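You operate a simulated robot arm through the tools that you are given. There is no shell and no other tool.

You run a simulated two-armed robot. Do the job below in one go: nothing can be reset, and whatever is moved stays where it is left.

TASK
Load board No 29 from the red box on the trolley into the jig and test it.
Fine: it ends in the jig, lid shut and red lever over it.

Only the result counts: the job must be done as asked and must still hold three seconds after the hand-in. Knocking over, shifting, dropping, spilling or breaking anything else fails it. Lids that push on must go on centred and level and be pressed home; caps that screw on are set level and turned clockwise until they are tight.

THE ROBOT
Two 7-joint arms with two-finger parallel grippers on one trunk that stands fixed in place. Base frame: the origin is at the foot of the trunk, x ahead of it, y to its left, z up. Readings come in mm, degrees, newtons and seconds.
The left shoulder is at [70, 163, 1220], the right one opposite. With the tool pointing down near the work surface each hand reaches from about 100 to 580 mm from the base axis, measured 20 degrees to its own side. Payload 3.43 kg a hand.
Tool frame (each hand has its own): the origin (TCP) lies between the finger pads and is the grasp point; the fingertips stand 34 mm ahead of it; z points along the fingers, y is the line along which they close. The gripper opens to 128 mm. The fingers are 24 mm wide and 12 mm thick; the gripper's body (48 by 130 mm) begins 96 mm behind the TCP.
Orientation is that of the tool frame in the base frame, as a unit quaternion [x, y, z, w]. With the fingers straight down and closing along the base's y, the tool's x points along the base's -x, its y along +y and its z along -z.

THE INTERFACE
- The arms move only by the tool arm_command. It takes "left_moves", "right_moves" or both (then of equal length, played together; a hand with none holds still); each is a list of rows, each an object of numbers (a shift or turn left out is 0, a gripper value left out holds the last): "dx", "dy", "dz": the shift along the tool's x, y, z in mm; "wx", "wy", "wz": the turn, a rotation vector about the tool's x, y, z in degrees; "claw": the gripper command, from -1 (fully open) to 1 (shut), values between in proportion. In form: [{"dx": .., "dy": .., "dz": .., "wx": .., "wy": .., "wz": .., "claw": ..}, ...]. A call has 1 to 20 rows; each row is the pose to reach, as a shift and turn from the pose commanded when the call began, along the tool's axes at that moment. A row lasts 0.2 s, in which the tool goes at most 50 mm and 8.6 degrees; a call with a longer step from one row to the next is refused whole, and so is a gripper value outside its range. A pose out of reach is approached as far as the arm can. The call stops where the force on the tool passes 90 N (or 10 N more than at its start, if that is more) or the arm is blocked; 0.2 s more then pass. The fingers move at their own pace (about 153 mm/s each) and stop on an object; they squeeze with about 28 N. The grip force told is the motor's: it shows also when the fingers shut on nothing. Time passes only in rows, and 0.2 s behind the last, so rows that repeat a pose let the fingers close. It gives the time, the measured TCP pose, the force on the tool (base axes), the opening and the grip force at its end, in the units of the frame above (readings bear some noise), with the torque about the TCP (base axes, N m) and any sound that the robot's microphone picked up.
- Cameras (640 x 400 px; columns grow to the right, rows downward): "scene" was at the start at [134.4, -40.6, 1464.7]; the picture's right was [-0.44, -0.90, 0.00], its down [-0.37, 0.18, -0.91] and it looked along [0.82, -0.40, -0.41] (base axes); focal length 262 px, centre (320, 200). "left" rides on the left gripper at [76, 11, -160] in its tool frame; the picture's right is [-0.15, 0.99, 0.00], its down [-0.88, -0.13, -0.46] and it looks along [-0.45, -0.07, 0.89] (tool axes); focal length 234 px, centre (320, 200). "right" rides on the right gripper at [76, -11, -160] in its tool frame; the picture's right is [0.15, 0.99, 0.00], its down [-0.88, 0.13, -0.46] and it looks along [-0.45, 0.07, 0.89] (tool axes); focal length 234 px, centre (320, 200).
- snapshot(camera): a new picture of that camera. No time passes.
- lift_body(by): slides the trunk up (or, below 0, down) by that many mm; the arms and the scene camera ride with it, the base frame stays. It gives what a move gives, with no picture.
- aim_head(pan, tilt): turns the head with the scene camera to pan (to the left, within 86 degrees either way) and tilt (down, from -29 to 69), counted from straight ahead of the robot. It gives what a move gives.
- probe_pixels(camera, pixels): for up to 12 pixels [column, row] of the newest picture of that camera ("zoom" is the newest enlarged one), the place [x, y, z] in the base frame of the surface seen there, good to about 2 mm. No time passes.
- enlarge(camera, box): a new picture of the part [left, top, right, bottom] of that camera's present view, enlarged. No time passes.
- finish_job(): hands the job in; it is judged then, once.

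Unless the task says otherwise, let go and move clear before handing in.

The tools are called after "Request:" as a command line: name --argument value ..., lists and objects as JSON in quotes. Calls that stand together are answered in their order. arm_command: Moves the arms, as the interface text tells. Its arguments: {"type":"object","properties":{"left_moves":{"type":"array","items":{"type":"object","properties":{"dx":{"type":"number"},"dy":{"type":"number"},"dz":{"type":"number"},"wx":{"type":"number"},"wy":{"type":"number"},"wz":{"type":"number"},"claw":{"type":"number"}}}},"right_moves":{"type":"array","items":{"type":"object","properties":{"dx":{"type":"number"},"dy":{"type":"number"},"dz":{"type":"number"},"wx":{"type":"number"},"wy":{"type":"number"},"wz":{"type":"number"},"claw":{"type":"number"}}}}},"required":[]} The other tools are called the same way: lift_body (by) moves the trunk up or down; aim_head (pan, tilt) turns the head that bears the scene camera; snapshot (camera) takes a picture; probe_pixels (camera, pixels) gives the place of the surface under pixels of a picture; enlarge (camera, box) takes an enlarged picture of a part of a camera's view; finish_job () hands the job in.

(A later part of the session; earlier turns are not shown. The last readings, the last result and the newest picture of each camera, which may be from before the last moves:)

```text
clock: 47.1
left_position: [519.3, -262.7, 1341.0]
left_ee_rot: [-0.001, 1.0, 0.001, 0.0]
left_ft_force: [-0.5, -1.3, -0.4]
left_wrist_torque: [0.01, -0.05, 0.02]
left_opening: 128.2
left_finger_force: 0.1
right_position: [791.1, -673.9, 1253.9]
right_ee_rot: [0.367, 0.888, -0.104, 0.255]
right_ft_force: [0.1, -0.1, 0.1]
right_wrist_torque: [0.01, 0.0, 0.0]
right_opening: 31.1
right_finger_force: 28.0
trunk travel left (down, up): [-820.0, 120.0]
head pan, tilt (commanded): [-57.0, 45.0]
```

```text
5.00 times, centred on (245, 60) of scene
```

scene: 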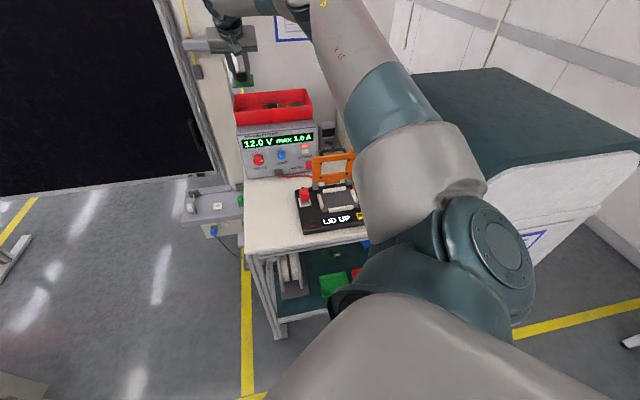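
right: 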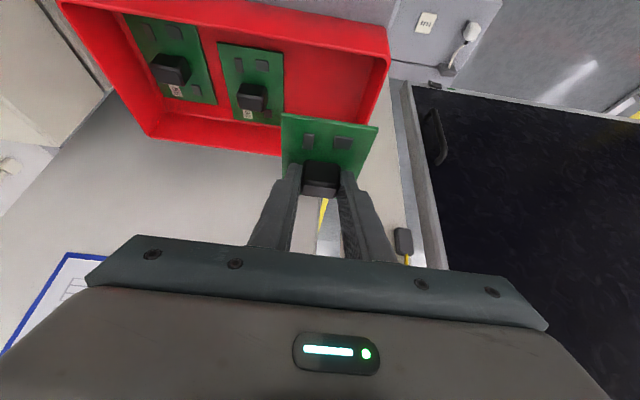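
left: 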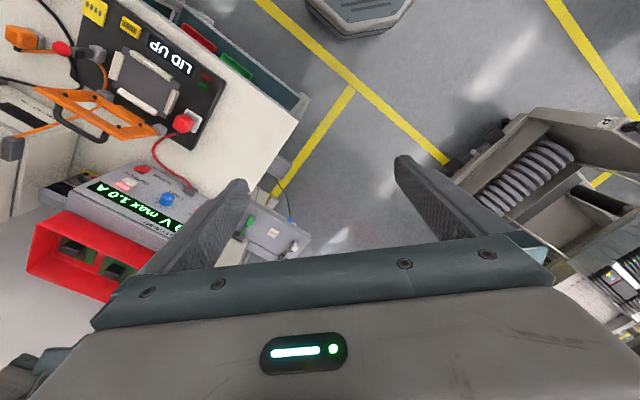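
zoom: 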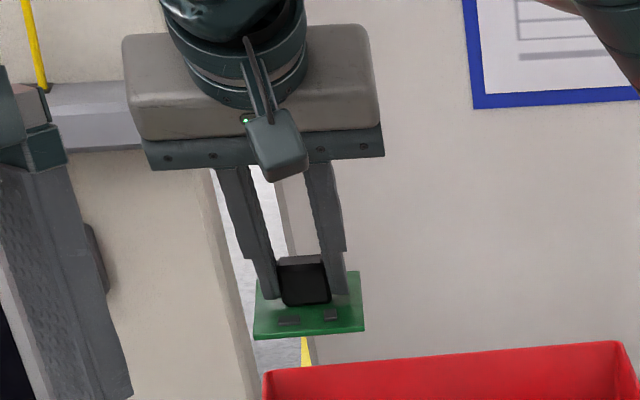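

Request:
probe_pixels --camera "zoom" --pixels '[[256, 332], [362, 325], [360, 275], [258, 285], [304, 290], [310, 318]]'

Request:
enlarge --camera "right" --box '[260, 95, 400, 215]'

Request:
probe_pixels --camera "zoom" --pixels '[[163, 65], [476, 113], [164, 270], [410, 275], [320, 95], [330, 220], [248, 153], [365, 158], [285, 325], [235, 220], [350, 235], [440, 190]]'

```text
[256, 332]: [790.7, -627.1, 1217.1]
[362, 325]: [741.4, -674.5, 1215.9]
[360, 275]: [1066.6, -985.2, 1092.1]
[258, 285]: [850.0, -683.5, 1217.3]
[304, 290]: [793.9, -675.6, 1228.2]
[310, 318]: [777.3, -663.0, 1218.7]
```

```text
3.33 times, centred on (330, 155) of right
```

zoom: 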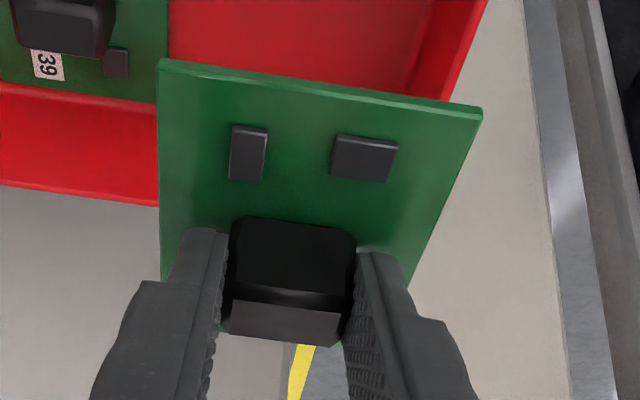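

```text
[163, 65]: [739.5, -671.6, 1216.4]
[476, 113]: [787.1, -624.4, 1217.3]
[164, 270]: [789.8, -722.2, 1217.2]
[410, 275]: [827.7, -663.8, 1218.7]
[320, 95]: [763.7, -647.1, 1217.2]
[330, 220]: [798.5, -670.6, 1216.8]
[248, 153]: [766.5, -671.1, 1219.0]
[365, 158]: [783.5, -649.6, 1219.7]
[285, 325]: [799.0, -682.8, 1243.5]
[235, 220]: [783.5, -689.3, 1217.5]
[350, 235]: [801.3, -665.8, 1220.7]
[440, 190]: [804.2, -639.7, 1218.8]
```

The held board is about 96 × 68 mm, centred at (798.5, -682.4) with top at z≈1217 while TCP is (791, -673, 1253), and it's level. Jig recess centre is about (396, -643). I'll first pull the left hand back to keep the arms apart, then swing the board above the jig.

Request:
arm_command --left_moves '[{"dx": -24, "dy": 33, "dz": -12}, {"dx": -48, "dy": 66, "dz": -24}, {"dx": -72, "dy": 99, "dz": -36}, {"dx": -96, "dy": 131, "dz": -48}, {"dx": -121, "dy": 163, "dz": -59}]'

Request:
arm_command --right_moves '[{"dx": 25, "dz": -15, "claw": 1}, {"dx": 55, "dz": -32, "claw": 1}, {"dx": 85, "dz": -50, "claw": 1}, {"dx": 115, "dz": -68, "claw": 1}, {"dx": 145, "dz": -87, "claw": 1}]'

Request:
snapshot --camera "right"

Request:
snapshot --camera "scene"

```text
clock: 48.4
left_position: [641.8, -95.6, 1400.6]
left_ee_rot: [-0.001, 1.0, -0.001, -0.001]
left_ft_force: [-0.4, 0.5, 0.0]
left_wrist_torque: [-0.05, 0.05, -0.03]
left_opening: 128.1
left_finger_force: 0.1
right_position: [790.9, -671.2, 1253.1]
right_ee_rot: [0.368, 0.888, -0.106, 0.254]
right_ft_force: [-0.4, -0.2, -0.4]
right_wrist_torque: [0.02, 0.0, 0.02]
right_opening: 31.2
right_finger_force: 28.5
trunk travel left (down, up): [-820.0, 120.0]
head pan, tilt (commanded): [-57.0, 45.0]
```

```text
clock: 49.5
left_position: [639.8, -96.1, 1401.8]
left_ee_rot: [-0.001, 1.0, 0.0, 0.0]
left_ft_force: [0.5, 0.4, 0.0]
left_wrist_torque: [0.0, 0.0, -0.02]
left_opening: 127.9
left_finger_force: 0.0
right_position: [668.7, -551.1, 1251.1]
right_ee_rot: [0.368, 0.888, -0.105, 0.256]
right_ft_force: [0.0, -0.3, -0.6]
right_wrist_torque: [0.02, -0.03, 0.0]
right_opening: 31.2
right_finger_force: 28.1
trunk travel left (down, up): [-820.0, 120.0]
head pan, tilt (commanded): [-57.0, 45.0]
```

```text
taken
```

right: 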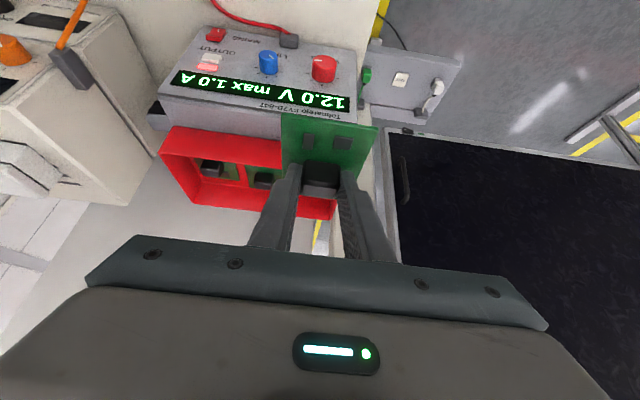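

```text
taken
```

scene: 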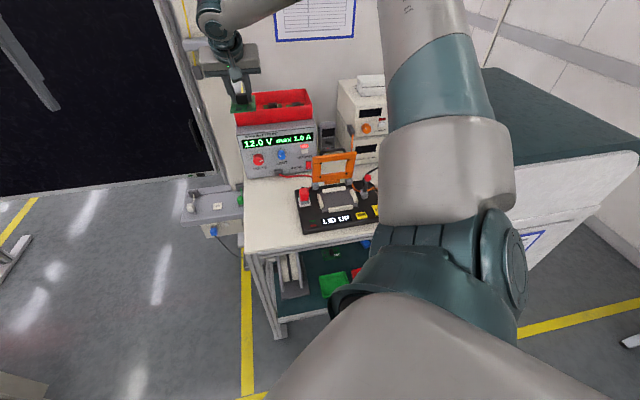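

The grip holds (31.2 mm) at (669, -551, 1251). Now I'll swing back to about (480, -560, 1230) while turning the hand 90° clockwise seen from above, so the board's long side lines up with the jig and its label reads upright from the front.

Request:
arm_command --right_moves '[{"dx": 10.9, "dy": -12.7, "dz": -4.5, "wx": 4.34, "wz": 6.95, "claw": 1}, {"dx": 21.7, "dy": -25.4, "dz": -9.1, "wx": 8.67, "wz": 13.9, "claw": 1}, {"dx": 32.6, "dy": -38.1, "dz": -13.6, "wx": 13.0, "wz": 20.9, "claw": 1}, {"dx": 43.5, "dy": -50.8, "dz": -18.1, "wx": 17.3, "wz": 27.8, "claw": 1}, {"dx": 54.4, "dy": -63.5, "dz": -22.6, "wx": 21.7, "wz": 34.8, "claw": 1}, {"dx": 65.2, "dy": -76.3, "dz": -27.2, "wx": 26.0, "wz": 41.7, "claw": 1}]'

Request:
snapshot --camera "right"

Request:
snapshot --camera "scene"

```text
clock: 51.0
left_position: [640.5, -97.9, 1400.6]
left_ee_rot: [-0.001, 1.0, 0.0, 0.0]
left_ft_force: [-0.2, 1.0, -0.1]
left_wrist_torque: [0.0, 0.02, 0.01]
left_opening: 128.3
left_finger_force: 0.1
right_position: [568.0, -556.0, 1239.3]
right_ee_rot: [0.704, 0.655, -0.202, 0.188]
right_ft_force: [0.3, -0.2, -0.5]
right_wrist_torque: [0.01, -0.03, -0.02]
right_opening: 31.1
right_finger_force: 28.1
trunk travel left (down, up): [-820.0, 120.0]
head pan, tilt (commanded): [-57.0, 45.0]
```

```text
taken
```

right: 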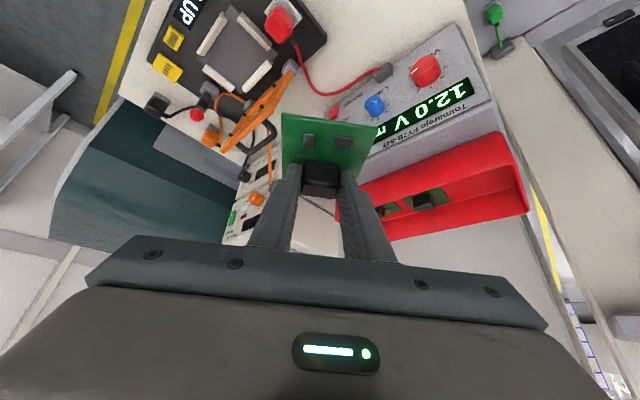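

```text
taken
```

scene: 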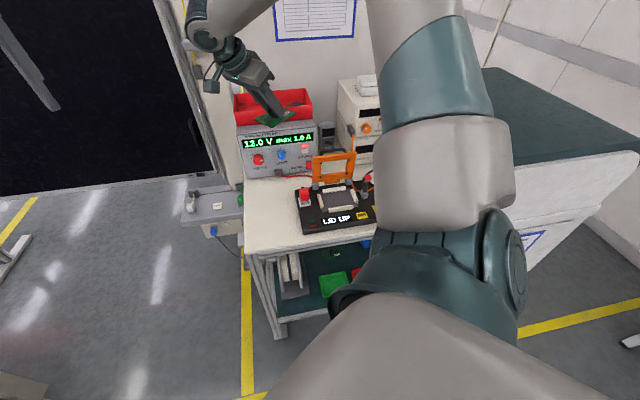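

The turn works so far (about 49° done) with the board steady. I'll finish the 90° turn while moving to (450, -600, 1190) above the jig.

Request:
arm_command --right_moves '[{"dx": -3.6, "dy": -23, "dz": 13.9, "wx": 4.34, "wz": 6.96, "claw": 1}, {"dx": -7.3, "dy": -45.9, "dz": 27.7, "wx": 8.68, "wz": 13.92, "claw": 1}, {"dx": -10.9, "dy": -68.8, "dz": 41.6, "wx": 13.0, "wz": 20.88, "claw": 1}, {"dx": -14.6, "dy": -91.8, "dz": 55.4, "wx": 17.4, "wz": 27.84, "claw": 1}, {"dx": -18.2, "dy": -114.7, "dz": 69.3, "wx": 21.7, "wz": 34.8, "claw": 1}]'

Request:
snapshot --camera "right"

Request:
snapshot --camera "scene"

Request:
snapshot --camera "left"

```text
clock: 52.1
left_position: [639.9, -98.2, 1401.5]
left_ee_rot: [-0.001, 1.0, 0.001, 0.001]
left_ft_force: [-1.3, 0.5, -0.5]
left_wrist_torque: [0.05, -0.01, 0.02]
left_opening: 128.2
left_finger_force: 0.0
right_position: [450.0, -602.3, 1189.1]
right_ee_rot: [0.889, 0.366, -0.254, 0.105]
right_ft_force: [0.3, -1.1, -1.4]
right_wrist_torque: [-0.02, -0.02, 0.02]
right_opening: 30.8
right_finger_force: 27.8
trunk travel left (down, up): [-820.0, 120.0]
head pan, tilt (commanded): [-57.0, 45.0]
```

```text
taken
```

right: 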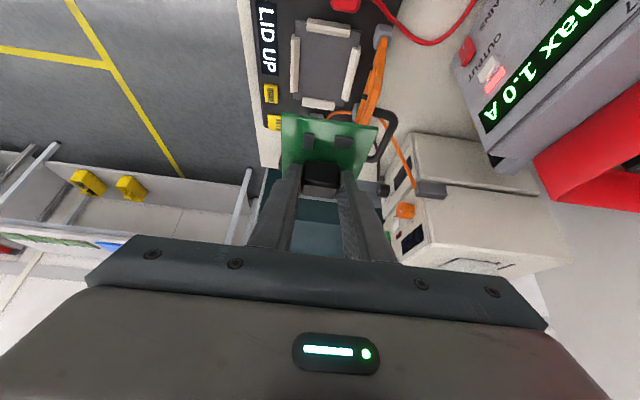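

```text
taken
```

scene: 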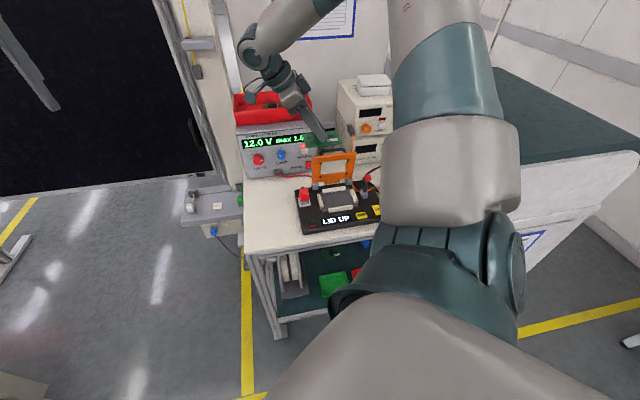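

```text
taken
```

left: 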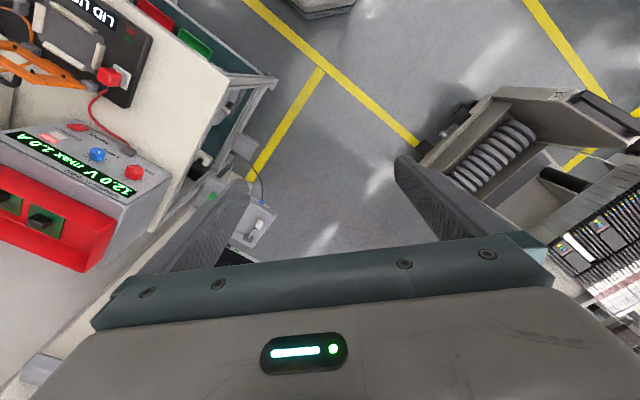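

The board is now aligned with the jig, whose recess shows at (322, 65) in the right camera. I'll re-measure the recess from this nearer view.

Request:
enlarge --camera "right" --box '[250, 0, 410, 120]'

Request:
probe_pixels --camera "zoom" --pixels '[[213, 140], [205, 250], [195, 350], [405, 145], [385, 260], [370, 370], [250, 132], [370, 148], [230, 375], [320, 385], [300, 250], [290, 300]]'

```text
3.33 times, centred on (330, 60) of right
```

zoom: 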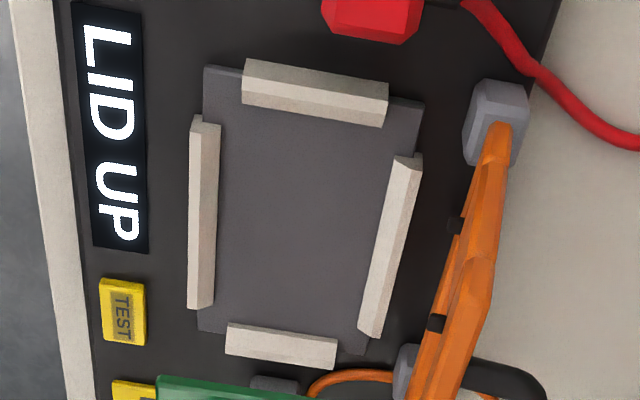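

```text
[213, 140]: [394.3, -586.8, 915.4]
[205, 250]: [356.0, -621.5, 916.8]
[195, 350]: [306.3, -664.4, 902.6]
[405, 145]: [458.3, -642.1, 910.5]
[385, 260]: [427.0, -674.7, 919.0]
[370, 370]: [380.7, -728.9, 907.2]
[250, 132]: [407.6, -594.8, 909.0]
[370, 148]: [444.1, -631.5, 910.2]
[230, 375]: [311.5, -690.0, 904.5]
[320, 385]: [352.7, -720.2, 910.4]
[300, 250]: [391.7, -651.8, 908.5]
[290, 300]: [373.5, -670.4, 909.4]
```

I'll probe the inner bottom edges of all four guides in this enlargement.

Request:
probe_pixels --camera "zoom" --pixels '[[225, 135], [221, 215], [217, 300], [390, 170], [373, 245], [357, 322], [255, 113], [310, 122], [375, 131], [238, 320], [280, 326], [328, 333]]'

```text
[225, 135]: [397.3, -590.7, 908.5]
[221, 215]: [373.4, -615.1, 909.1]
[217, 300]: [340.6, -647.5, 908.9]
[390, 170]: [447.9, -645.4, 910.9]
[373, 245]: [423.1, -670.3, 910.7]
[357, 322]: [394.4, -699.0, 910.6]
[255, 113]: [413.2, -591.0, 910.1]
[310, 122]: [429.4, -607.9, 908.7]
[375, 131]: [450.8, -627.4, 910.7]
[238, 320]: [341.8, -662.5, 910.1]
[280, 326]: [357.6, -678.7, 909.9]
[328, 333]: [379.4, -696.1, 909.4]
```

The recess is 45°-aligned, about 102 × 74 mm at plate z≈909.5, centred at (396.2, -644.5). I'll re-probe the held board's visible corners to fix its place in the hand.

Request:
enlarge --camera "right" --box '[260, 95, 400, 215]'

Request:
probe_pixels --camera "zoom" --pixels '[[163, 66], [475, 114], [166, 69], [472, 116], [240, 82], [400, 105], [164, 200], [163, 260], [440, 195], [415, 260], [285, 325], [320, 200]]'

```text
3.33 times, centred on (330, 155) of right
```

zoom: 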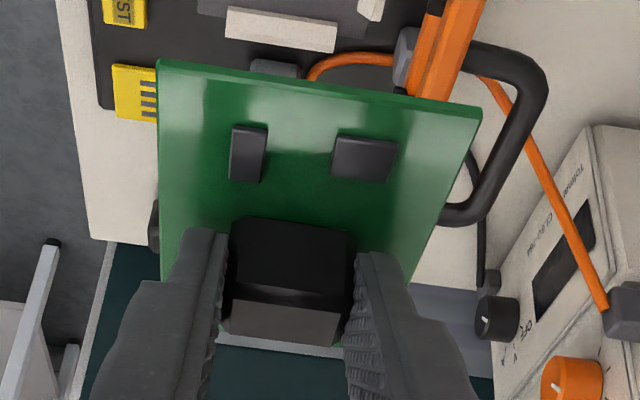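

```text
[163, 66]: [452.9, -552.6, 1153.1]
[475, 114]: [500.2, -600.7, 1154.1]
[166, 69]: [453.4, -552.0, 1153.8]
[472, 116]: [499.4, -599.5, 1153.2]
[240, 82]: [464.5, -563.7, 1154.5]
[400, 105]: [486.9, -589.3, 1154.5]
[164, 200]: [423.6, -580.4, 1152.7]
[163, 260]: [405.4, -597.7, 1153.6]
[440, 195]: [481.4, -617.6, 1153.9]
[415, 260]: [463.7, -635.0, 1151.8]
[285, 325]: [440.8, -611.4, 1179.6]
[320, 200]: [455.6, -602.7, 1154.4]
```

The board sits square in the hand; TCP should go to about (403.8, -637.6) for insertion, but the gripper body is 130 mm wide along the closing line and may meet the open lid behind. I'll probe the lid's position.

Request:
enlarge --camera "right" --box '[330, 10, 430, 140]'

Request:
probe_pixels --camera "zoom" --pixels '[[275, 50], [265, 90], [235, 170], [215, 240], [165, 310], [300, 170], [240, 280], [195, 330], [290, 300], [350, 310], [285, 110], [255, 140]]'

```text
3.08 times, centred on (380, 75) of right
```

zoom: 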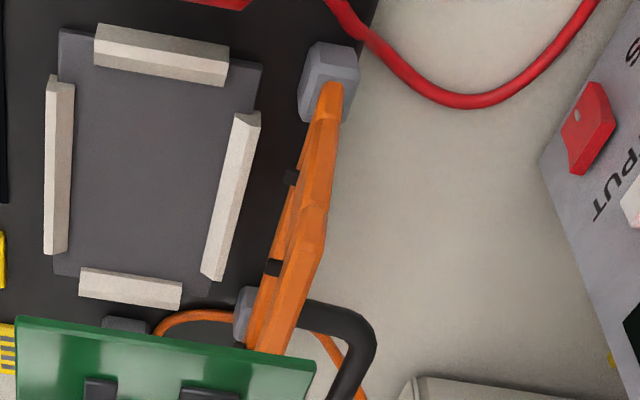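

```text
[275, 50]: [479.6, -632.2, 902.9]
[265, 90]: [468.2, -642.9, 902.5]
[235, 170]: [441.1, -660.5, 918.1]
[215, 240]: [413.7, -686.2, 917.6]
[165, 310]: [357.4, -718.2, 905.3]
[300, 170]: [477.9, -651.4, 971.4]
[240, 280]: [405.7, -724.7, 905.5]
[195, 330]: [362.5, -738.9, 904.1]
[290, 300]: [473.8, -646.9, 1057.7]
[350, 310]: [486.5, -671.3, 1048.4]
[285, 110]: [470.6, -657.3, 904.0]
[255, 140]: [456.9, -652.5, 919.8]
```

The open lid's front face is at u≈-791 up to z≈1060, so the gripper body would clip it in this grip. I'll instead set the board down flat on the free bench area left of the jig and regrasp with the tool upright; first I'll probe that area.

Request:
snapshot --camera "scene"

Request:
enlarge --camera "scene" --box '[235, 140, 385, 260]'

Request:
probe_pixels --camera "zoom" --pixels '[[50, 450], [60, 330], [60, 180], [50, 260], [150, 200], [250, 180], [260, 260], [290, 400], [200, 380], [130, 300], [180, 150], [300, 150]]'

```text
taken
```

scene: 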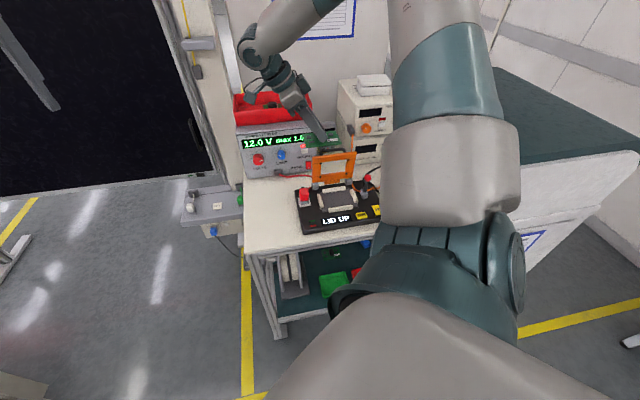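

```text
3.33 times, centred on (310, 200) of scene
```

zoom: 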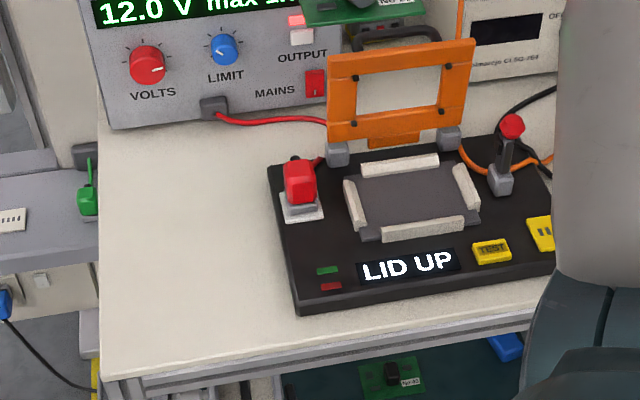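

```text
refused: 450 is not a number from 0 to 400
```

The free bench area left of the jig is clear (around (190, 230) in the enlargement). I'll probe it properly.

Request:
probe_pixels --camera "zoom" --pixels '[[102, 370], [101, 250], [100, 150], [280, 170], [298, 310], [200, 340], [190, 230], [180, 160], [240, 120], [290, 120], [310, 210], [130, 125]]'

```text
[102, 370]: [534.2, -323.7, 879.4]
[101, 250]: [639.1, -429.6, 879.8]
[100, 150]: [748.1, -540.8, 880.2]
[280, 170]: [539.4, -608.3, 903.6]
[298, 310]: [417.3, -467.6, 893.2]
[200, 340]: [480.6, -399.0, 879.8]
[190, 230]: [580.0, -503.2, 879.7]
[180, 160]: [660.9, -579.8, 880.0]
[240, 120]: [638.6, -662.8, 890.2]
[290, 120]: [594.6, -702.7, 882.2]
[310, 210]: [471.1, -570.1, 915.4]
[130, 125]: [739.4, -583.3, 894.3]
```

The bench is free between the jig's left edge (v≈-40) and the bench's edge (v≈148) at z=880. I'll move the board sideways above a spot centred at about (551, -488), then check before lowering.

Request:
arm_command --right_moves '[{"dx": 34.6, "dy": -2.3, "dz": -21.5, "claw": 1}, {"dx": 69.2, "dy": -4.6, "dz": -43.1, "claw": 1}, {"dx": 103.8, "dy": -6.9, "dz": -64.7, "claw": 1}, {"dx": 138.4, "dy": -9.2, "dz": -86.2, "claw": 1}]'

Request:
snapshot --camera "right"

Request:
snapshot --camera "scene"

```text
clock: 53.1
left_position: [642.8, -96.8, 1399.2]
left_ee_rot: [-0.001, 1.0, 0.0, -0.001]
left_ft_force: [0.4, -0.3, -0.6]
left_wrist_torque: [-0.02, 0.04, -0.03]
left_opening: 127.9
left_finger_force: 0.0
right_position: [561.6, -478.7, 1188.9]
right_ee_rot: [0.888, 0.367, -0.255, 0.105]
right_ft_force: [-0.4, 0.1, -0.2]
right_wrist_torque: [0.01, -0.01, -0.01]
right_opening: 31.1
right_finger_force: 27.6
trunk travel left (down, up): [-820.0, 120.0]
head pan, tilt (commanded): [-57.0, 45.0]
```

```text
taken
```

right: 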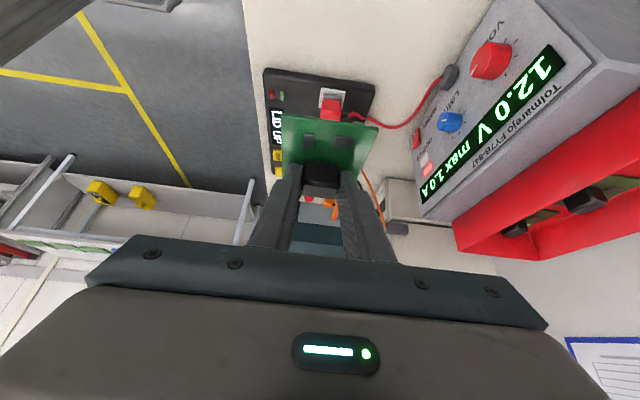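

```text
taken
```

scene: 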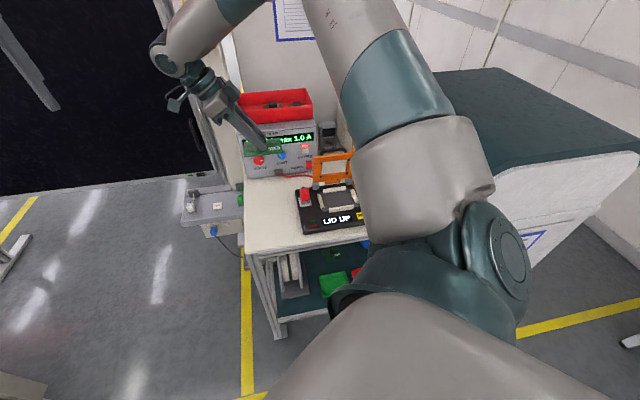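

The board is over the free spot at (561, -479) with the path below clear. I'll lower straight down to about z=940.

Request:
arm_command --right_moves '[{"dx": 22, "dz": 35.3, "claw": 1}, {"dx": 44, "dz": 70.6, "claw": 1}, {"dx": 66, "dz": 105.9, "claw": 1}, {"dx": 88, "dz": 141.2, "claw": 1}, {"dx": 110, "dz": 176.6, "claw": 1}, {"dx": 131.5, "dz": 211.3, "claw": 1}]'

Request:
snapshot --camera "right"

Request:
snapshot --camera "scene"

```text
clock: 54.5
left_position: [640.0, -98.1, 1401.6]
left_ee_rot: [-0.001, 1.0, 0.0, 0.001]
left_ft_force: [-0.5, 0.5, -0.3]
left_wrist_torque: [0.0, -0.02, -0.01]
left_opening: 128.1
left_finger_force: 0.1
right_position: [524.9, -491.4, 988.2]
right_ee_rot: [0.889, 0.367, -0.253, 0.105]
right_ft_force: [0.0, -0.6, -0.2]
right_wrist_torque: [0.01, -0.01, -0.01]
right_opening: 31.3
right_finger_force: 28.2
right hand out of reach, approached as far as the arm can: row 5, 6
trunk travel left (down, up): [-820.0, 120.0]
head pan, tilt (commanded): [-57.0, 45.0]
```

```text
taken
```

right: 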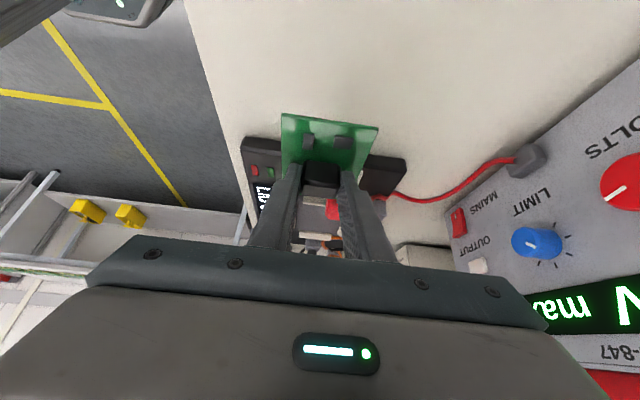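

```text
taken
```

scene: 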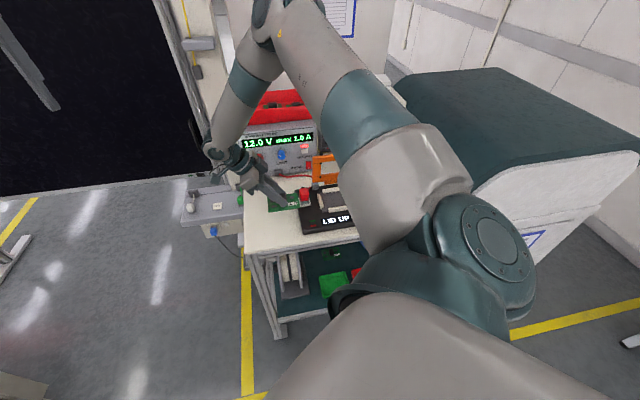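

The arm ran out of reach going low with the shoulder at 1340 and drifted to (525, -491, 988); no contact. I'll rise again to (561, -479, 1150) and check the elbow's place before lowering the trunk.

Request:
arm_command --right_moves '[{"dx": -11.3, "dy": 1.5, "dz": -33, "claw": 1}, {"dx": -22.6, "dy": 5, "dz": -64, "claw": 1}, {"dx": -34, "dy": 9, "dz": -95, "claw": 1}, {"dx": -45.3, "dy": 13, "dz": -126, "claw": 1}, {"dx": -56.6, "dy": 16.8, "dz": -155.5, "claw": 1}]'

Request:
snapshot --camera "scene"

Request:
probe_pixels --camera "scene" --pixels '[[240, 10], [265, 10], [300, 10], [200, 50], [170, 60], [220, 100], [330, 40], [360, 90], [190, 30]]'

```text
clock: 55.8
left_position: [639.6, -97.7, 1401.4]
left_ee_rot: [-0.001, 1.0, 0.0, 0.0]
left_ft_force: [-0.1, 0.5, -0.5]
left_wrist_torque: [0.0, 0.02, -0.03]
left_opening: 128.0
left_finger_force: 0.0
right_position: [560.6, -477.8, 1151.4]
right_ee_rot: [0.889, 0.366, -0.254, 0.106]
right_ft_force: [-0.2, -0.4, -1.4]
right_wrist_torque: [0.0, -0.02, 0.0]
right_opening: 30.9
right_finger_force: 28.3
trunk travel left (down, up): [-820.0, 120.0]
head pan, tilt (commanded): [-57.0, 45.0]
```

```text
taken
```

scene: 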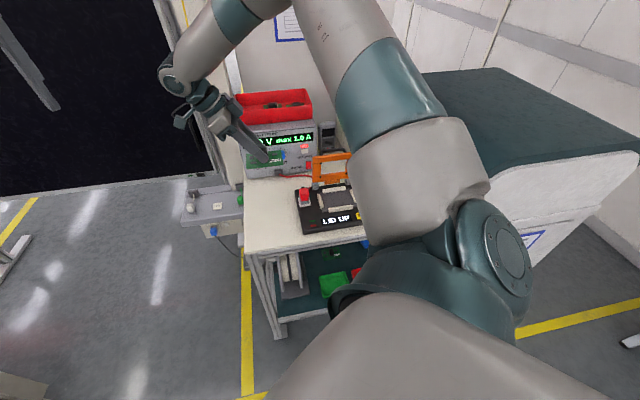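

```text
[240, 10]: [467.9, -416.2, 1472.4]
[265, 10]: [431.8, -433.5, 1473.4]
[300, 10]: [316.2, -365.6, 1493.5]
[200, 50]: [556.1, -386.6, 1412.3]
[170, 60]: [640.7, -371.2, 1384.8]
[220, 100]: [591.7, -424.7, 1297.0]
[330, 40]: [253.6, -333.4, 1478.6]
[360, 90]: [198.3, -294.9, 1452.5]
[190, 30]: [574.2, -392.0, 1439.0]
```

The elbow is at about (430, -430, 1480), so lowering by 200 mm keeps it well above the jig and tray. I'll lower the trunk 200 mm, which brings the board to about z=912 above the free spot.

Request:
lift_body --by -195

Request:
snapshot --camera "scene"

Request:
snapshot --camera "right"

```text
clock: 57.9
left_position: [641.1, -97.4, 1205.4]
left_ee_rot: [-0.001, 1.0, 0.0, 0.0]
left_ft_force: [0.2, -0.1, 0.0]
left_wrist_torque: [0.0, -0.03, 0.0]
left_opening: 127.9
left_finger_force: 0.0
right_position: [560.4, -478.7, 956.0]
right_ee_rot: [0.889, 0.367, -0.253, 0.105]
right_ft_force: [0.2, 0.2, -0.8]
right_wrist_torque: [0.03, 0.0, 0.0]
right_opening: 31.3
right_finger_force: 28.6
trunk travel left (down, up): [-625.0, 315.0]
head pan, tilt (commanded): [-57.0, 45.0]
```

```text
taken
```

scene: 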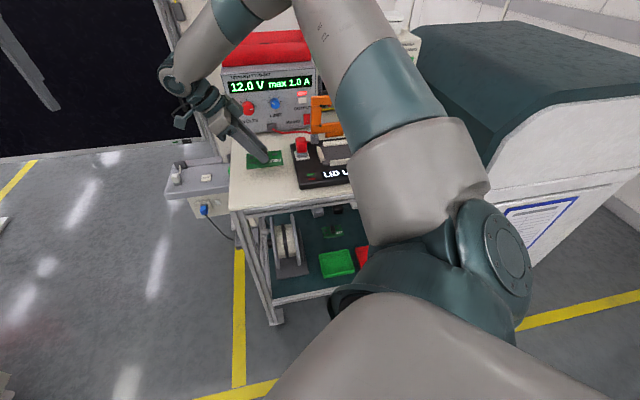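

```text
taken
```

right: 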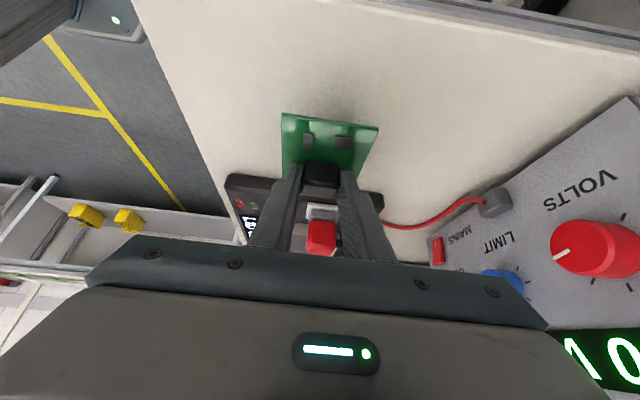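

The board hovers at TCP z=956, about 37 mm above the bench. I'll lower 30 mm, then feel for contact in small steps.

Request:
arm_command --right_moves '[{"dx": 5.3, "dz": 8.5, "claw": 1}, {"dx": 10.6, "dz": 17, "claw": 1}, {"dx": 15.8, "dz": 25.5, "claw": 1}, {"dx": 16.9, "dz": 27.2, "claw": 1}]'

Request:
arm_command --right_moves '[{"dx": 0.5, "dz": 0.85, "claw": 1}, {"dx": 1.06, "dz": 1.7, "claw": 1}]'

Request:
enlarge --camera "scene" --box '[200, 110, 330, 200]'

```text
clock: 58.9
left_position: [639.8, -97.9, 1206.8]
left_ee_rot: [-0.001, 1.0, 0.0, -0.001]
left_ft_force: [0.4, -0.6, -0.1]
left_wrist_torque: [0.0, -0.02, 0.01]
left_opening: 128.0
left_finger_force: 0.1
right_position: [562.5, -477.2, 923.1]
right_ee_rot: [0.889, 0.367, -0.253, 0.105]
right_ft_force: [-0.5, -0.1, -0.1]
right_wrist_torque: [0.04, 0.01, -0.01]
right_opening: 31.3
right_finger_force: 27.6
trunk travel left (down, up): [-625.0, 315.0]
head pan, tilt (commanded): [-57.0, 45.0]
```

```text
clock: 59.5
left_position: [641.2, -97.8, 1205.9]
left_ee_rot: [0.0, 1.0, 0.0, -0.002]
left_ft_force: [-0.1, 0.5, 0.8]
left_wrist_torque: [0.0, 0.01, 0.02]
left_opening: 128.2
left_finger_force: 0.0
right_position: [561.1, -478.6, 921.5]
right_ee_rot: [0.889, 0.367, -0.254, 0.105]
right_ft_force: [0.6, 0.2, -1.4]
right_wrist_torque: [-0.02, 0.03, -0.02]
right_opening: 31.0
right_finger_force: 27.7
trunk travel left (down, up): [-625.0, 315.0]
head pan, tilt (commanded): [-57.0, 45.0]
```

```text
4.44 times, centred on (265, 155) of scene
```

zoom: 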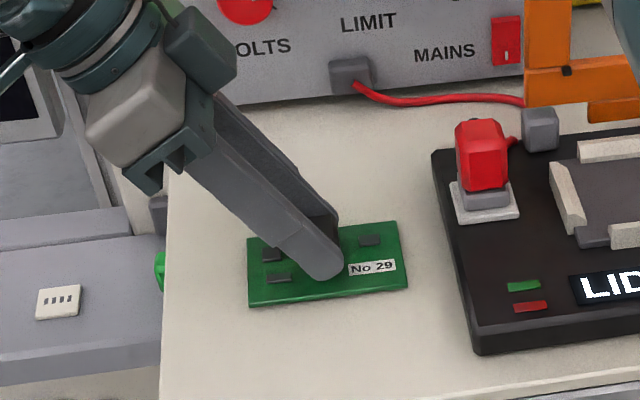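

The label "No 29" at (372, 267) reads upright from the front, and the board is about 2–3 mm above the bench. I'll go on down in 1 mm steps.

Request:
arm_command --right_moves '[{"dx": 0.5, "dz": 0.85, "claw": 1}, {"dx": 0.8, "dz": 1.3, "claw": 1}]'

Request:
arm_command --right_moves '[{"dx": 0.5, "dz": 0.85, "claw": 1}, {"dx": 0.5, "dz": 0.85, "claw": 1}]'

Request:
arm_command --right_moves '[{"dx": 0.4, "dz": 0.6, "claw": 1}, {"dx": 0.4, "dz": 0.6, "claw": 1}]'

```text
clock: 60.1
left_position: [639.6, -96.8, 1206.0]
left_ee_rot: [-0.001, 1.0, 0.001, -0.001]
left_ft_force: [0.5, 0.8, 0.2]
left_wrist_torque: [-0.04, 0.0, -0.01]
left_opening: 128.0
left_finger_force: 0.1
right_position: [561.6, -477.4, 920.1]
right_ee_rot: [0.888, 0.368, -0.253, 0.106]
right_ft_force: [0.2, 0.2, -1.2]
right_wrist_torque: [-0.01, -0.04, -0.02]
right_opening: 30.8
right_finger_force: 27.9
trunk travel left (down, up): [-625.0, 315.0]
head pan, tilt (commanded): [-57.0, 45.0]
```

```text
clock: 60.7
left_position: [640.5, -96.7, 1206.3]
left_ee_rot: [-0.001, 1.0, 0.001, 0.0]
left_ft_force: [0.0, 0.1, 0.4]
left_wrist_torque: [-0.02, -0.02, -0.01]
left_opening: 127.9
left_finger_force: 0.1
right_position: [562.2, -477.7, 918.7]
right_ee_rot: [0.888, 0.368, -0.255, 0.106]
right_ft_force: [0.2, -1.1, 2.7]
right_wrist_torque: [-0.11, 0.17, -0.02]
right_opening: 31.2
right_finger_force: 27.8
trunk travel left (down, up): [-625.0, 315.0]
head pan, tilt (commanded): [-57.0, 45.0]
```

```text
clock: 61.3
left_position: [640.8, -97.7, 1207.6]
left_ee_rot: [-0.001, 1.0, 0.0, 0.0]
left_ft_force: [0.9, -0.2, -1.1]
left_wrist_torque: [0.01, -0.01, 0.0]
left_opening: 128.2
left_finger_force: 0.1
right_position: [561.1, -477.0, 920.1]
right_ee_rot: [0.889, 0.367, -0.254, 0.106]
right_ft_force: [1.5, -1.7, 7.8]
right_wrist_torque: [-0.29, 0.3, 0.12]
right_opening: 30.9
right_finger_force: 28.0
trunk travel left (down, up): [-625.0, 315.0]
head pan, tilt (commanded): [-57.0, 45.0]
```

Contact force of 7.8 N at z≈920: the board rests on the bench. I'll open the fingers to 44 mm and withdraw along the tool axis.

Request:
arm_command --right_moves '[{"dx": -0.3, "dz": -0.5, "claw": 0.31}, {"dx": -0.3, "dz": -0.5, "claw": 0.31}, {"dx": -0.3, "dz": -0.5, "claw": 0.31}]'

Request:
arm_command --right_moves '[{"dz": -8}, {"dz": -20}, {"dz": -45}, {"dz": -80}, {"dz": -115}]'

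Request:
snapshot --camera "right"

Request:
enlarge --camera "scene" --box '[200, 110, 330, 200]'

```text
clock: 62.1
left_position: [639.8, -97.0, 1206.4]
left_ee_rot: [-0.001, 1.0, -0.001, 0.0]
left_ft_force: [0.4, 0.0, 0.5]
left_wrist_torque: [-0.03, -0.04, -0.02]
left_opening: 127.8
left_finger_force: 0.0
right_position: [560.6, -479.0, 918.2]
right_ee_rot: [0.889, 0.366, -0.254, 0.104]
right_ft_force: [0.8, -1.0, 4.4]
right_wrist_torque: [-0.01, 0.01, 0.02]
right_opening: 43.5
right_finger_force: 0.1
trunk travel left (down, up): [-625.0, 315.0]
head pan, tilt (commanded): [-57.0, 45.0]
```

```text
clock: 63.3
left_position: [640.0, -97.2, 1206.7]
left_ee_rot: [-0.001, 1.0, -0.001, -0.001]
left_ft_force: [-1.0, -0.9, -0.4]
left_wrist_torque: [-0.02, 0.0, 0.02]
left_opening: 128.0
left_finger_force: 0.1
right_position: [603.0, -434.3, 1017.4]
right_ee_rot: [0.889, 0.367, -0.254, 0.106]
right_ft_force: [-0.5, 0.3, 1.2]
right_wrist_torque: [0.0, 0.01, -0.01]
right_opening: 44.4
right_finger_force: 0.1
trunk travel left (down, up): [-625.0, 315.0]
head pan, tilt (commanded): [-57.0, 45.0]
```

```text
taken
```

right: 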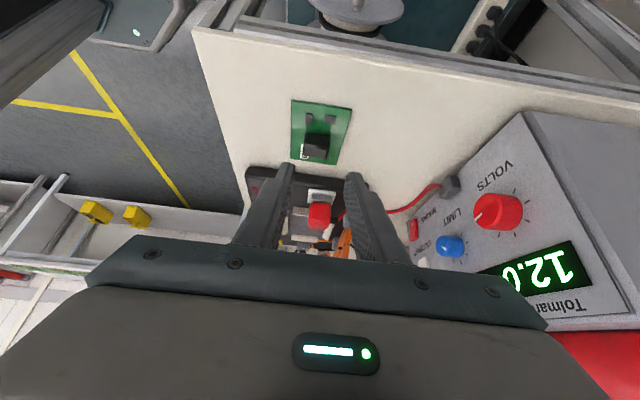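

```text
4.44 times, centred on (265, 155) of scene
```

zoom: 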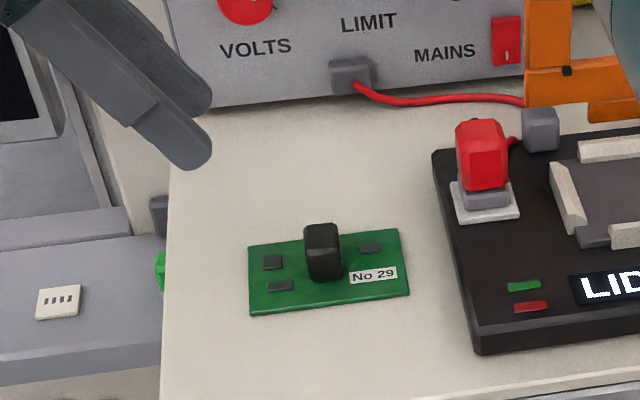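

The board lies flat on the bench, label upright towards the front, at (330, 270) in the enlargement. I'll now straighten the hand upright while rising 80 mm.

Request:
arm_command --right_moves '[{"dx": -10.5, "dz": -17, "wy": 8}, {"dx": -21, "dz": -34, "wy": 16}, {"dx": -31.5, "dz": -51, "wy": 24}, {"dx": -42, "dz": -68, "wy": 32}, {"dx": -42, "dz": -68, "wy": 32}]'

```text
clock: 64.5
left_position: [641.6, -96.6, 1204.4]
left_ee_rot: [0.0, 1.0, 0.0, -0.002]
left_ft_force: [0.3, 0.2, -0.7]
left_wrist_torque: [0.0, 0.02, -0.01]
left_opening: 128.0
left_finger_force: 0.0
right_position: [605.5, -434.5, 1095.6]
right_ee_rot: [0.924, 0.381, 0.001, 0.0]
right_ft_force: [-0.1, 0.4, 0.6]
right_wrist_torque: [-0.01, 0.04, 0.03]
right_opening: 44.3
right_finger_force: 0.1
trunk travel left (down, up): [-625.0, 315.0]
head pan, tilt (commanded): [-57.0, 45.0]
```

The hand is upright at (605, -435, 1096). I'll turn it 90° back so the fingers close across the block's short side, moving above the board.

Request:
arm_command --right_moves '[{"dx": -6.6, "wz": -8.2, "dz": 2}, {"dx": -13, "wz": -16.4, "dz": 4}, {"dx": -20, "wz": -24.5, "dz": 7}, {"dx": -26, "wz": -32.7, "dz": 10}, {"dx": -33, "wz": -40.9, "dz": 13}, {"dx": -39, "wz": -49.1, "dz": 16}, {"dx": -46, "wz": -57.3, "dz": 18}, {"dx": -52, "wz": -65.4, "dz": 21}, {"dx": -59, "wz": -73.6, "dz": 24}, {"dx": -65, "wz": -81.8, "dz": 27}, {"dx": -72, "dy": -1.3, "wz": -90, "dz": 30}]'

Request:
snapshot --camera "right"

Request:
snapshot --camera "scene"

```text
clock: 66.9
left_position: [641.4, -97.2, 1206.3]
left_ee_rot: [-0.001, 1.0, 0.0, 0.0]
left_ft_force: [0.0, 0.0, 0.3]
left_wrist_torque: [0.01, 0.01, -0.03]
left_opening: 128.0
left_finger_force: 0.1
right_position: [551.9, -485.7, 1066.8]
right_ee_rot: [0.383, 0.924, -0.001, 0.0]
right_ft_force: [1.1, 0.6, -0.9]
right_wrist_torque: [-0.01, 0.03, 0.01]
right_opening: 44.3
right_finger_force: 0.1
trunk travel left (down, up): [-625.0, 315.0]
head pan, tilt (commanded): [-57.0, 45.0]
```

```text
taken
```

right: 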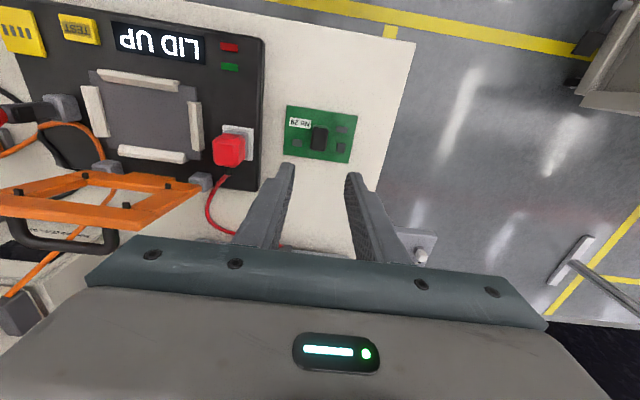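

```text
taken
```

scene: 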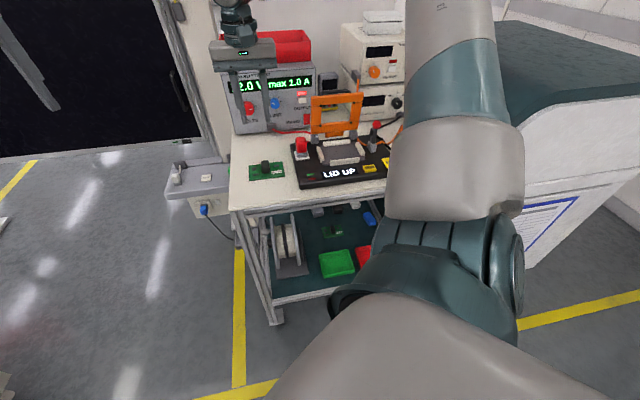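

The overhead view shows both board (320, 135) and jig (150, 110) clearly. I'll enlarge and probe the board for the regrasp, plus the lever and lid.

Request:
enlarge --camera "right" --box '[275, 95, 365, 170]'

Request:
probe_pixels --camera "zoom" --pixels '[[85, 72], [555, 110], [525, 478], [75, 440], [290, 200], [375, 205], [370, 370], [285, 365], [330, 285], [85, 390], [545, 150], [520, 380]]'

Request:
enlarge --camera "right" --box '[0, 0, 280, 270]'

```text
5.33 times, centred on (320, 132) of right
```

zoom: 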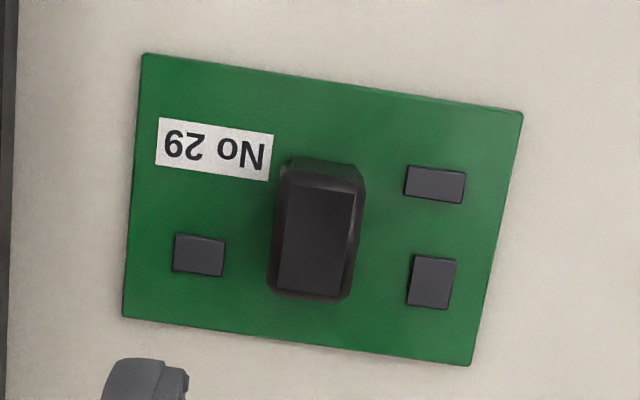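

```text
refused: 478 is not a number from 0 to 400
```

```text
1.48 times, centred on (140, 135) of right
```

zoom: 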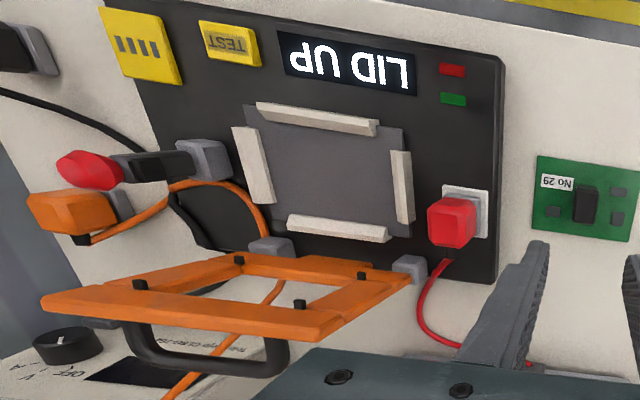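

I'll re-enlarge the board and probe its true corners and block edges.

Request:
enlarge --camera "right" --box '[275, 95, 365, 170]'

Request:
probe_pixels --camera "zoom" --pixels '[[145, 56], [520, 113], [468, 363], [124, 315], [305, 193], [352, 197], [338, 292], [282, 288], [318, 240], [290, 160], [357, 168], [45, 200]]'

```text
5.33 times, centred on (320, 132) of right
```

zoom: 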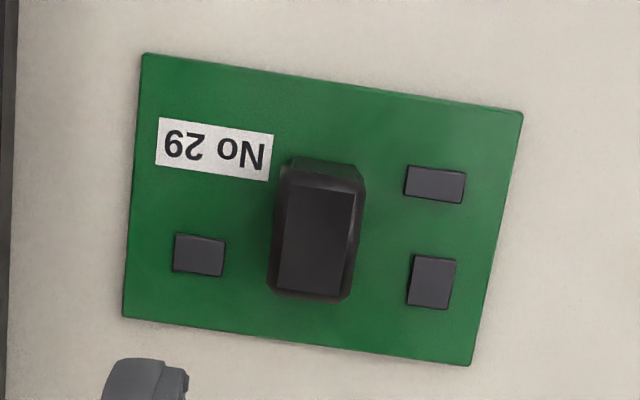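

```text
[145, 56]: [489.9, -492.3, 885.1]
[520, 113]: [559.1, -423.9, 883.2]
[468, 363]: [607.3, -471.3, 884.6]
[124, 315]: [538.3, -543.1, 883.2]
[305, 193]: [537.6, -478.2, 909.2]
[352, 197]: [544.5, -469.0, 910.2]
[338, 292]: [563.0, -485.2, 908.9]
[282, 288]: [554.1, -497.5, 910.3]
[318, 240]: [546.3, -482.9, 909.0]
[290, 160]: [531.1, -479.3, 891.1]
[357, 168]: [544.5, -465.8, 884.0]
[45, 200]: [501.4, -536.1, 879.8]
```

The board lies flat, centred at (549, -482.6), about 98 × 69 mm, top z≈884, with the block centred at (549.8, -482.5) and top 909.5. I'll descend upright with a 34 mm gap to just above it and check.

Request:
arm_command --right_moves '[{"dx": 4, "dy": 0.6, "dz": 40, "claw": 0.47}, {"dx": 4, "dy": 0.6, "dz": 80, "claw": 0.47}, {"dx": 4, "dy": 0.6, "dz": 110, "claw": 0.47}, {"dx": 4, "dy": 0.6, "dz": 124, "claw": 0.47}]'

Request:
enlarge --camera "right" --box '[250, 100, 390, 220]'

Request:
enlarge --camera "scene" --box '[210, 100, 320, 190]'

```text
clock: 67.9
left_position: [640.6, -96.9, 1205.0]
left_ee_rot: [-0.001, 1.0, 0.0, -0.001]
left_ft_force: [0.0, 0.0, 0.3]
left_wrist_torque: [0.02, -0.02, 0.0]
left_opening: 127.8
left_finger_force: 0.0
right_position: [550.8, -482.4, 941.3]
right_ee_rot: [0.384, 0.923, 0.001, 0.0]
right_ft_force: [-0.1, -0.1, -0.8]
right_wrist_torque: [-0.04, -0.01, -0.01]
right_opening: 34.1
right_finger_force: 0.1
trunk travel left (down, up): [-625.0, 315.0]
head pan, tilt (commanded): [-57.0, 45.0]
```

```text
3.33 times, centred on (320, 160) of right
```

zoom: 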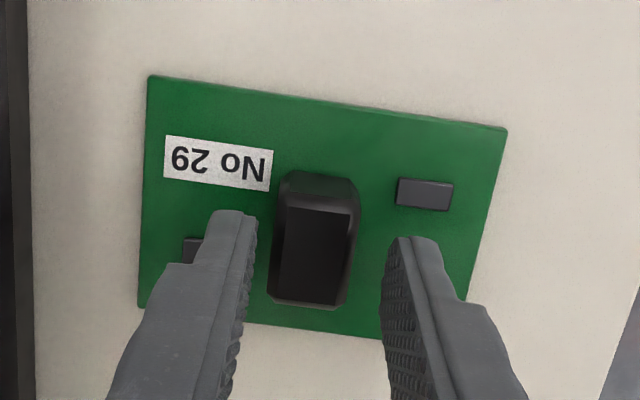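

```text
4.44 times, centred on (265, 145) of scene
```

zoom: 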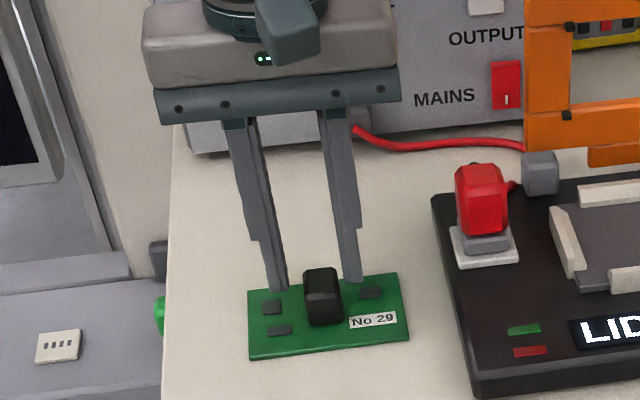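

The fingers straddle the block evenly. I'll lower to z≈924, close, and check the grip.

Request:
arm_command --right_moves '[{"dz": 8}, {"dz": 14}, {"dz": 17}]'

Request:
arm_command --right_moves '[{"claw": 0.6}, {"claw": 1}, {"claw": 1}, {"claw": 1}]'

Request:
enlarge --camera "right" --box '[250, 100, 390, 220]'

```text
clock: 68.7
left_position: [641.6, -96.9, 1205.2]
left_ee_rot: [-0.001, 1.0, 0.0, 0.0]
left_ft_force: [0.2, 0.7, -0.5]
left_wrist_torque: [-0.01, 0.0, 0.0]
left_opening: 127.8
left_finger_force: 0.0
right_position: [550.6, -482.3, 925.6]
right_ee_rot: [0.384, 0.923, 0.0, 0.0]
right_ft_force: [0.0, 0.4, 0.7]
right_wrist_torque: [-0.01, -0.01, 0.01]
right_opening: 33.8
right_finger_force: 0.2
trunk travel left (down, up): [-625.0, 315.0]
head pan, tilt (commanded): [-57.0, 45.0]
```

```text
clock: 69.7
left_position: [641.0, -98.4, 1205.6]
left_ee_rot: [-0.001, 1.0, 0.0, -0.001]
left_ft_force: [-0.9, -0.7, -0.2]
left_wrist_torque: [0.01, -0.01, -0.03]
left_opening: 128.0
left_finger_force: 0.0
right_position: [549.8, -481.5, 926.9]
right_ee_rot: [0.384, 0.924, 0.001, 0.001]
right_ft_force: [0.1, 0.4, 0.3]
right_wrist_torque: [0.03, 0.03, -0.02]
right_opening: 21.1
right_finger_force: 28.0
trunk travel left (down, up): [-625.0, 315.0]
head pan, tilt (commanded): [-57.0, 45.0]
```

```text
3.33 times, centred on (320, 160) of right
```

zoom: 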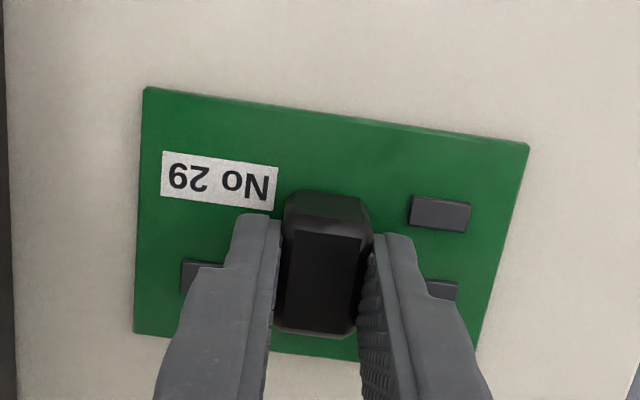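

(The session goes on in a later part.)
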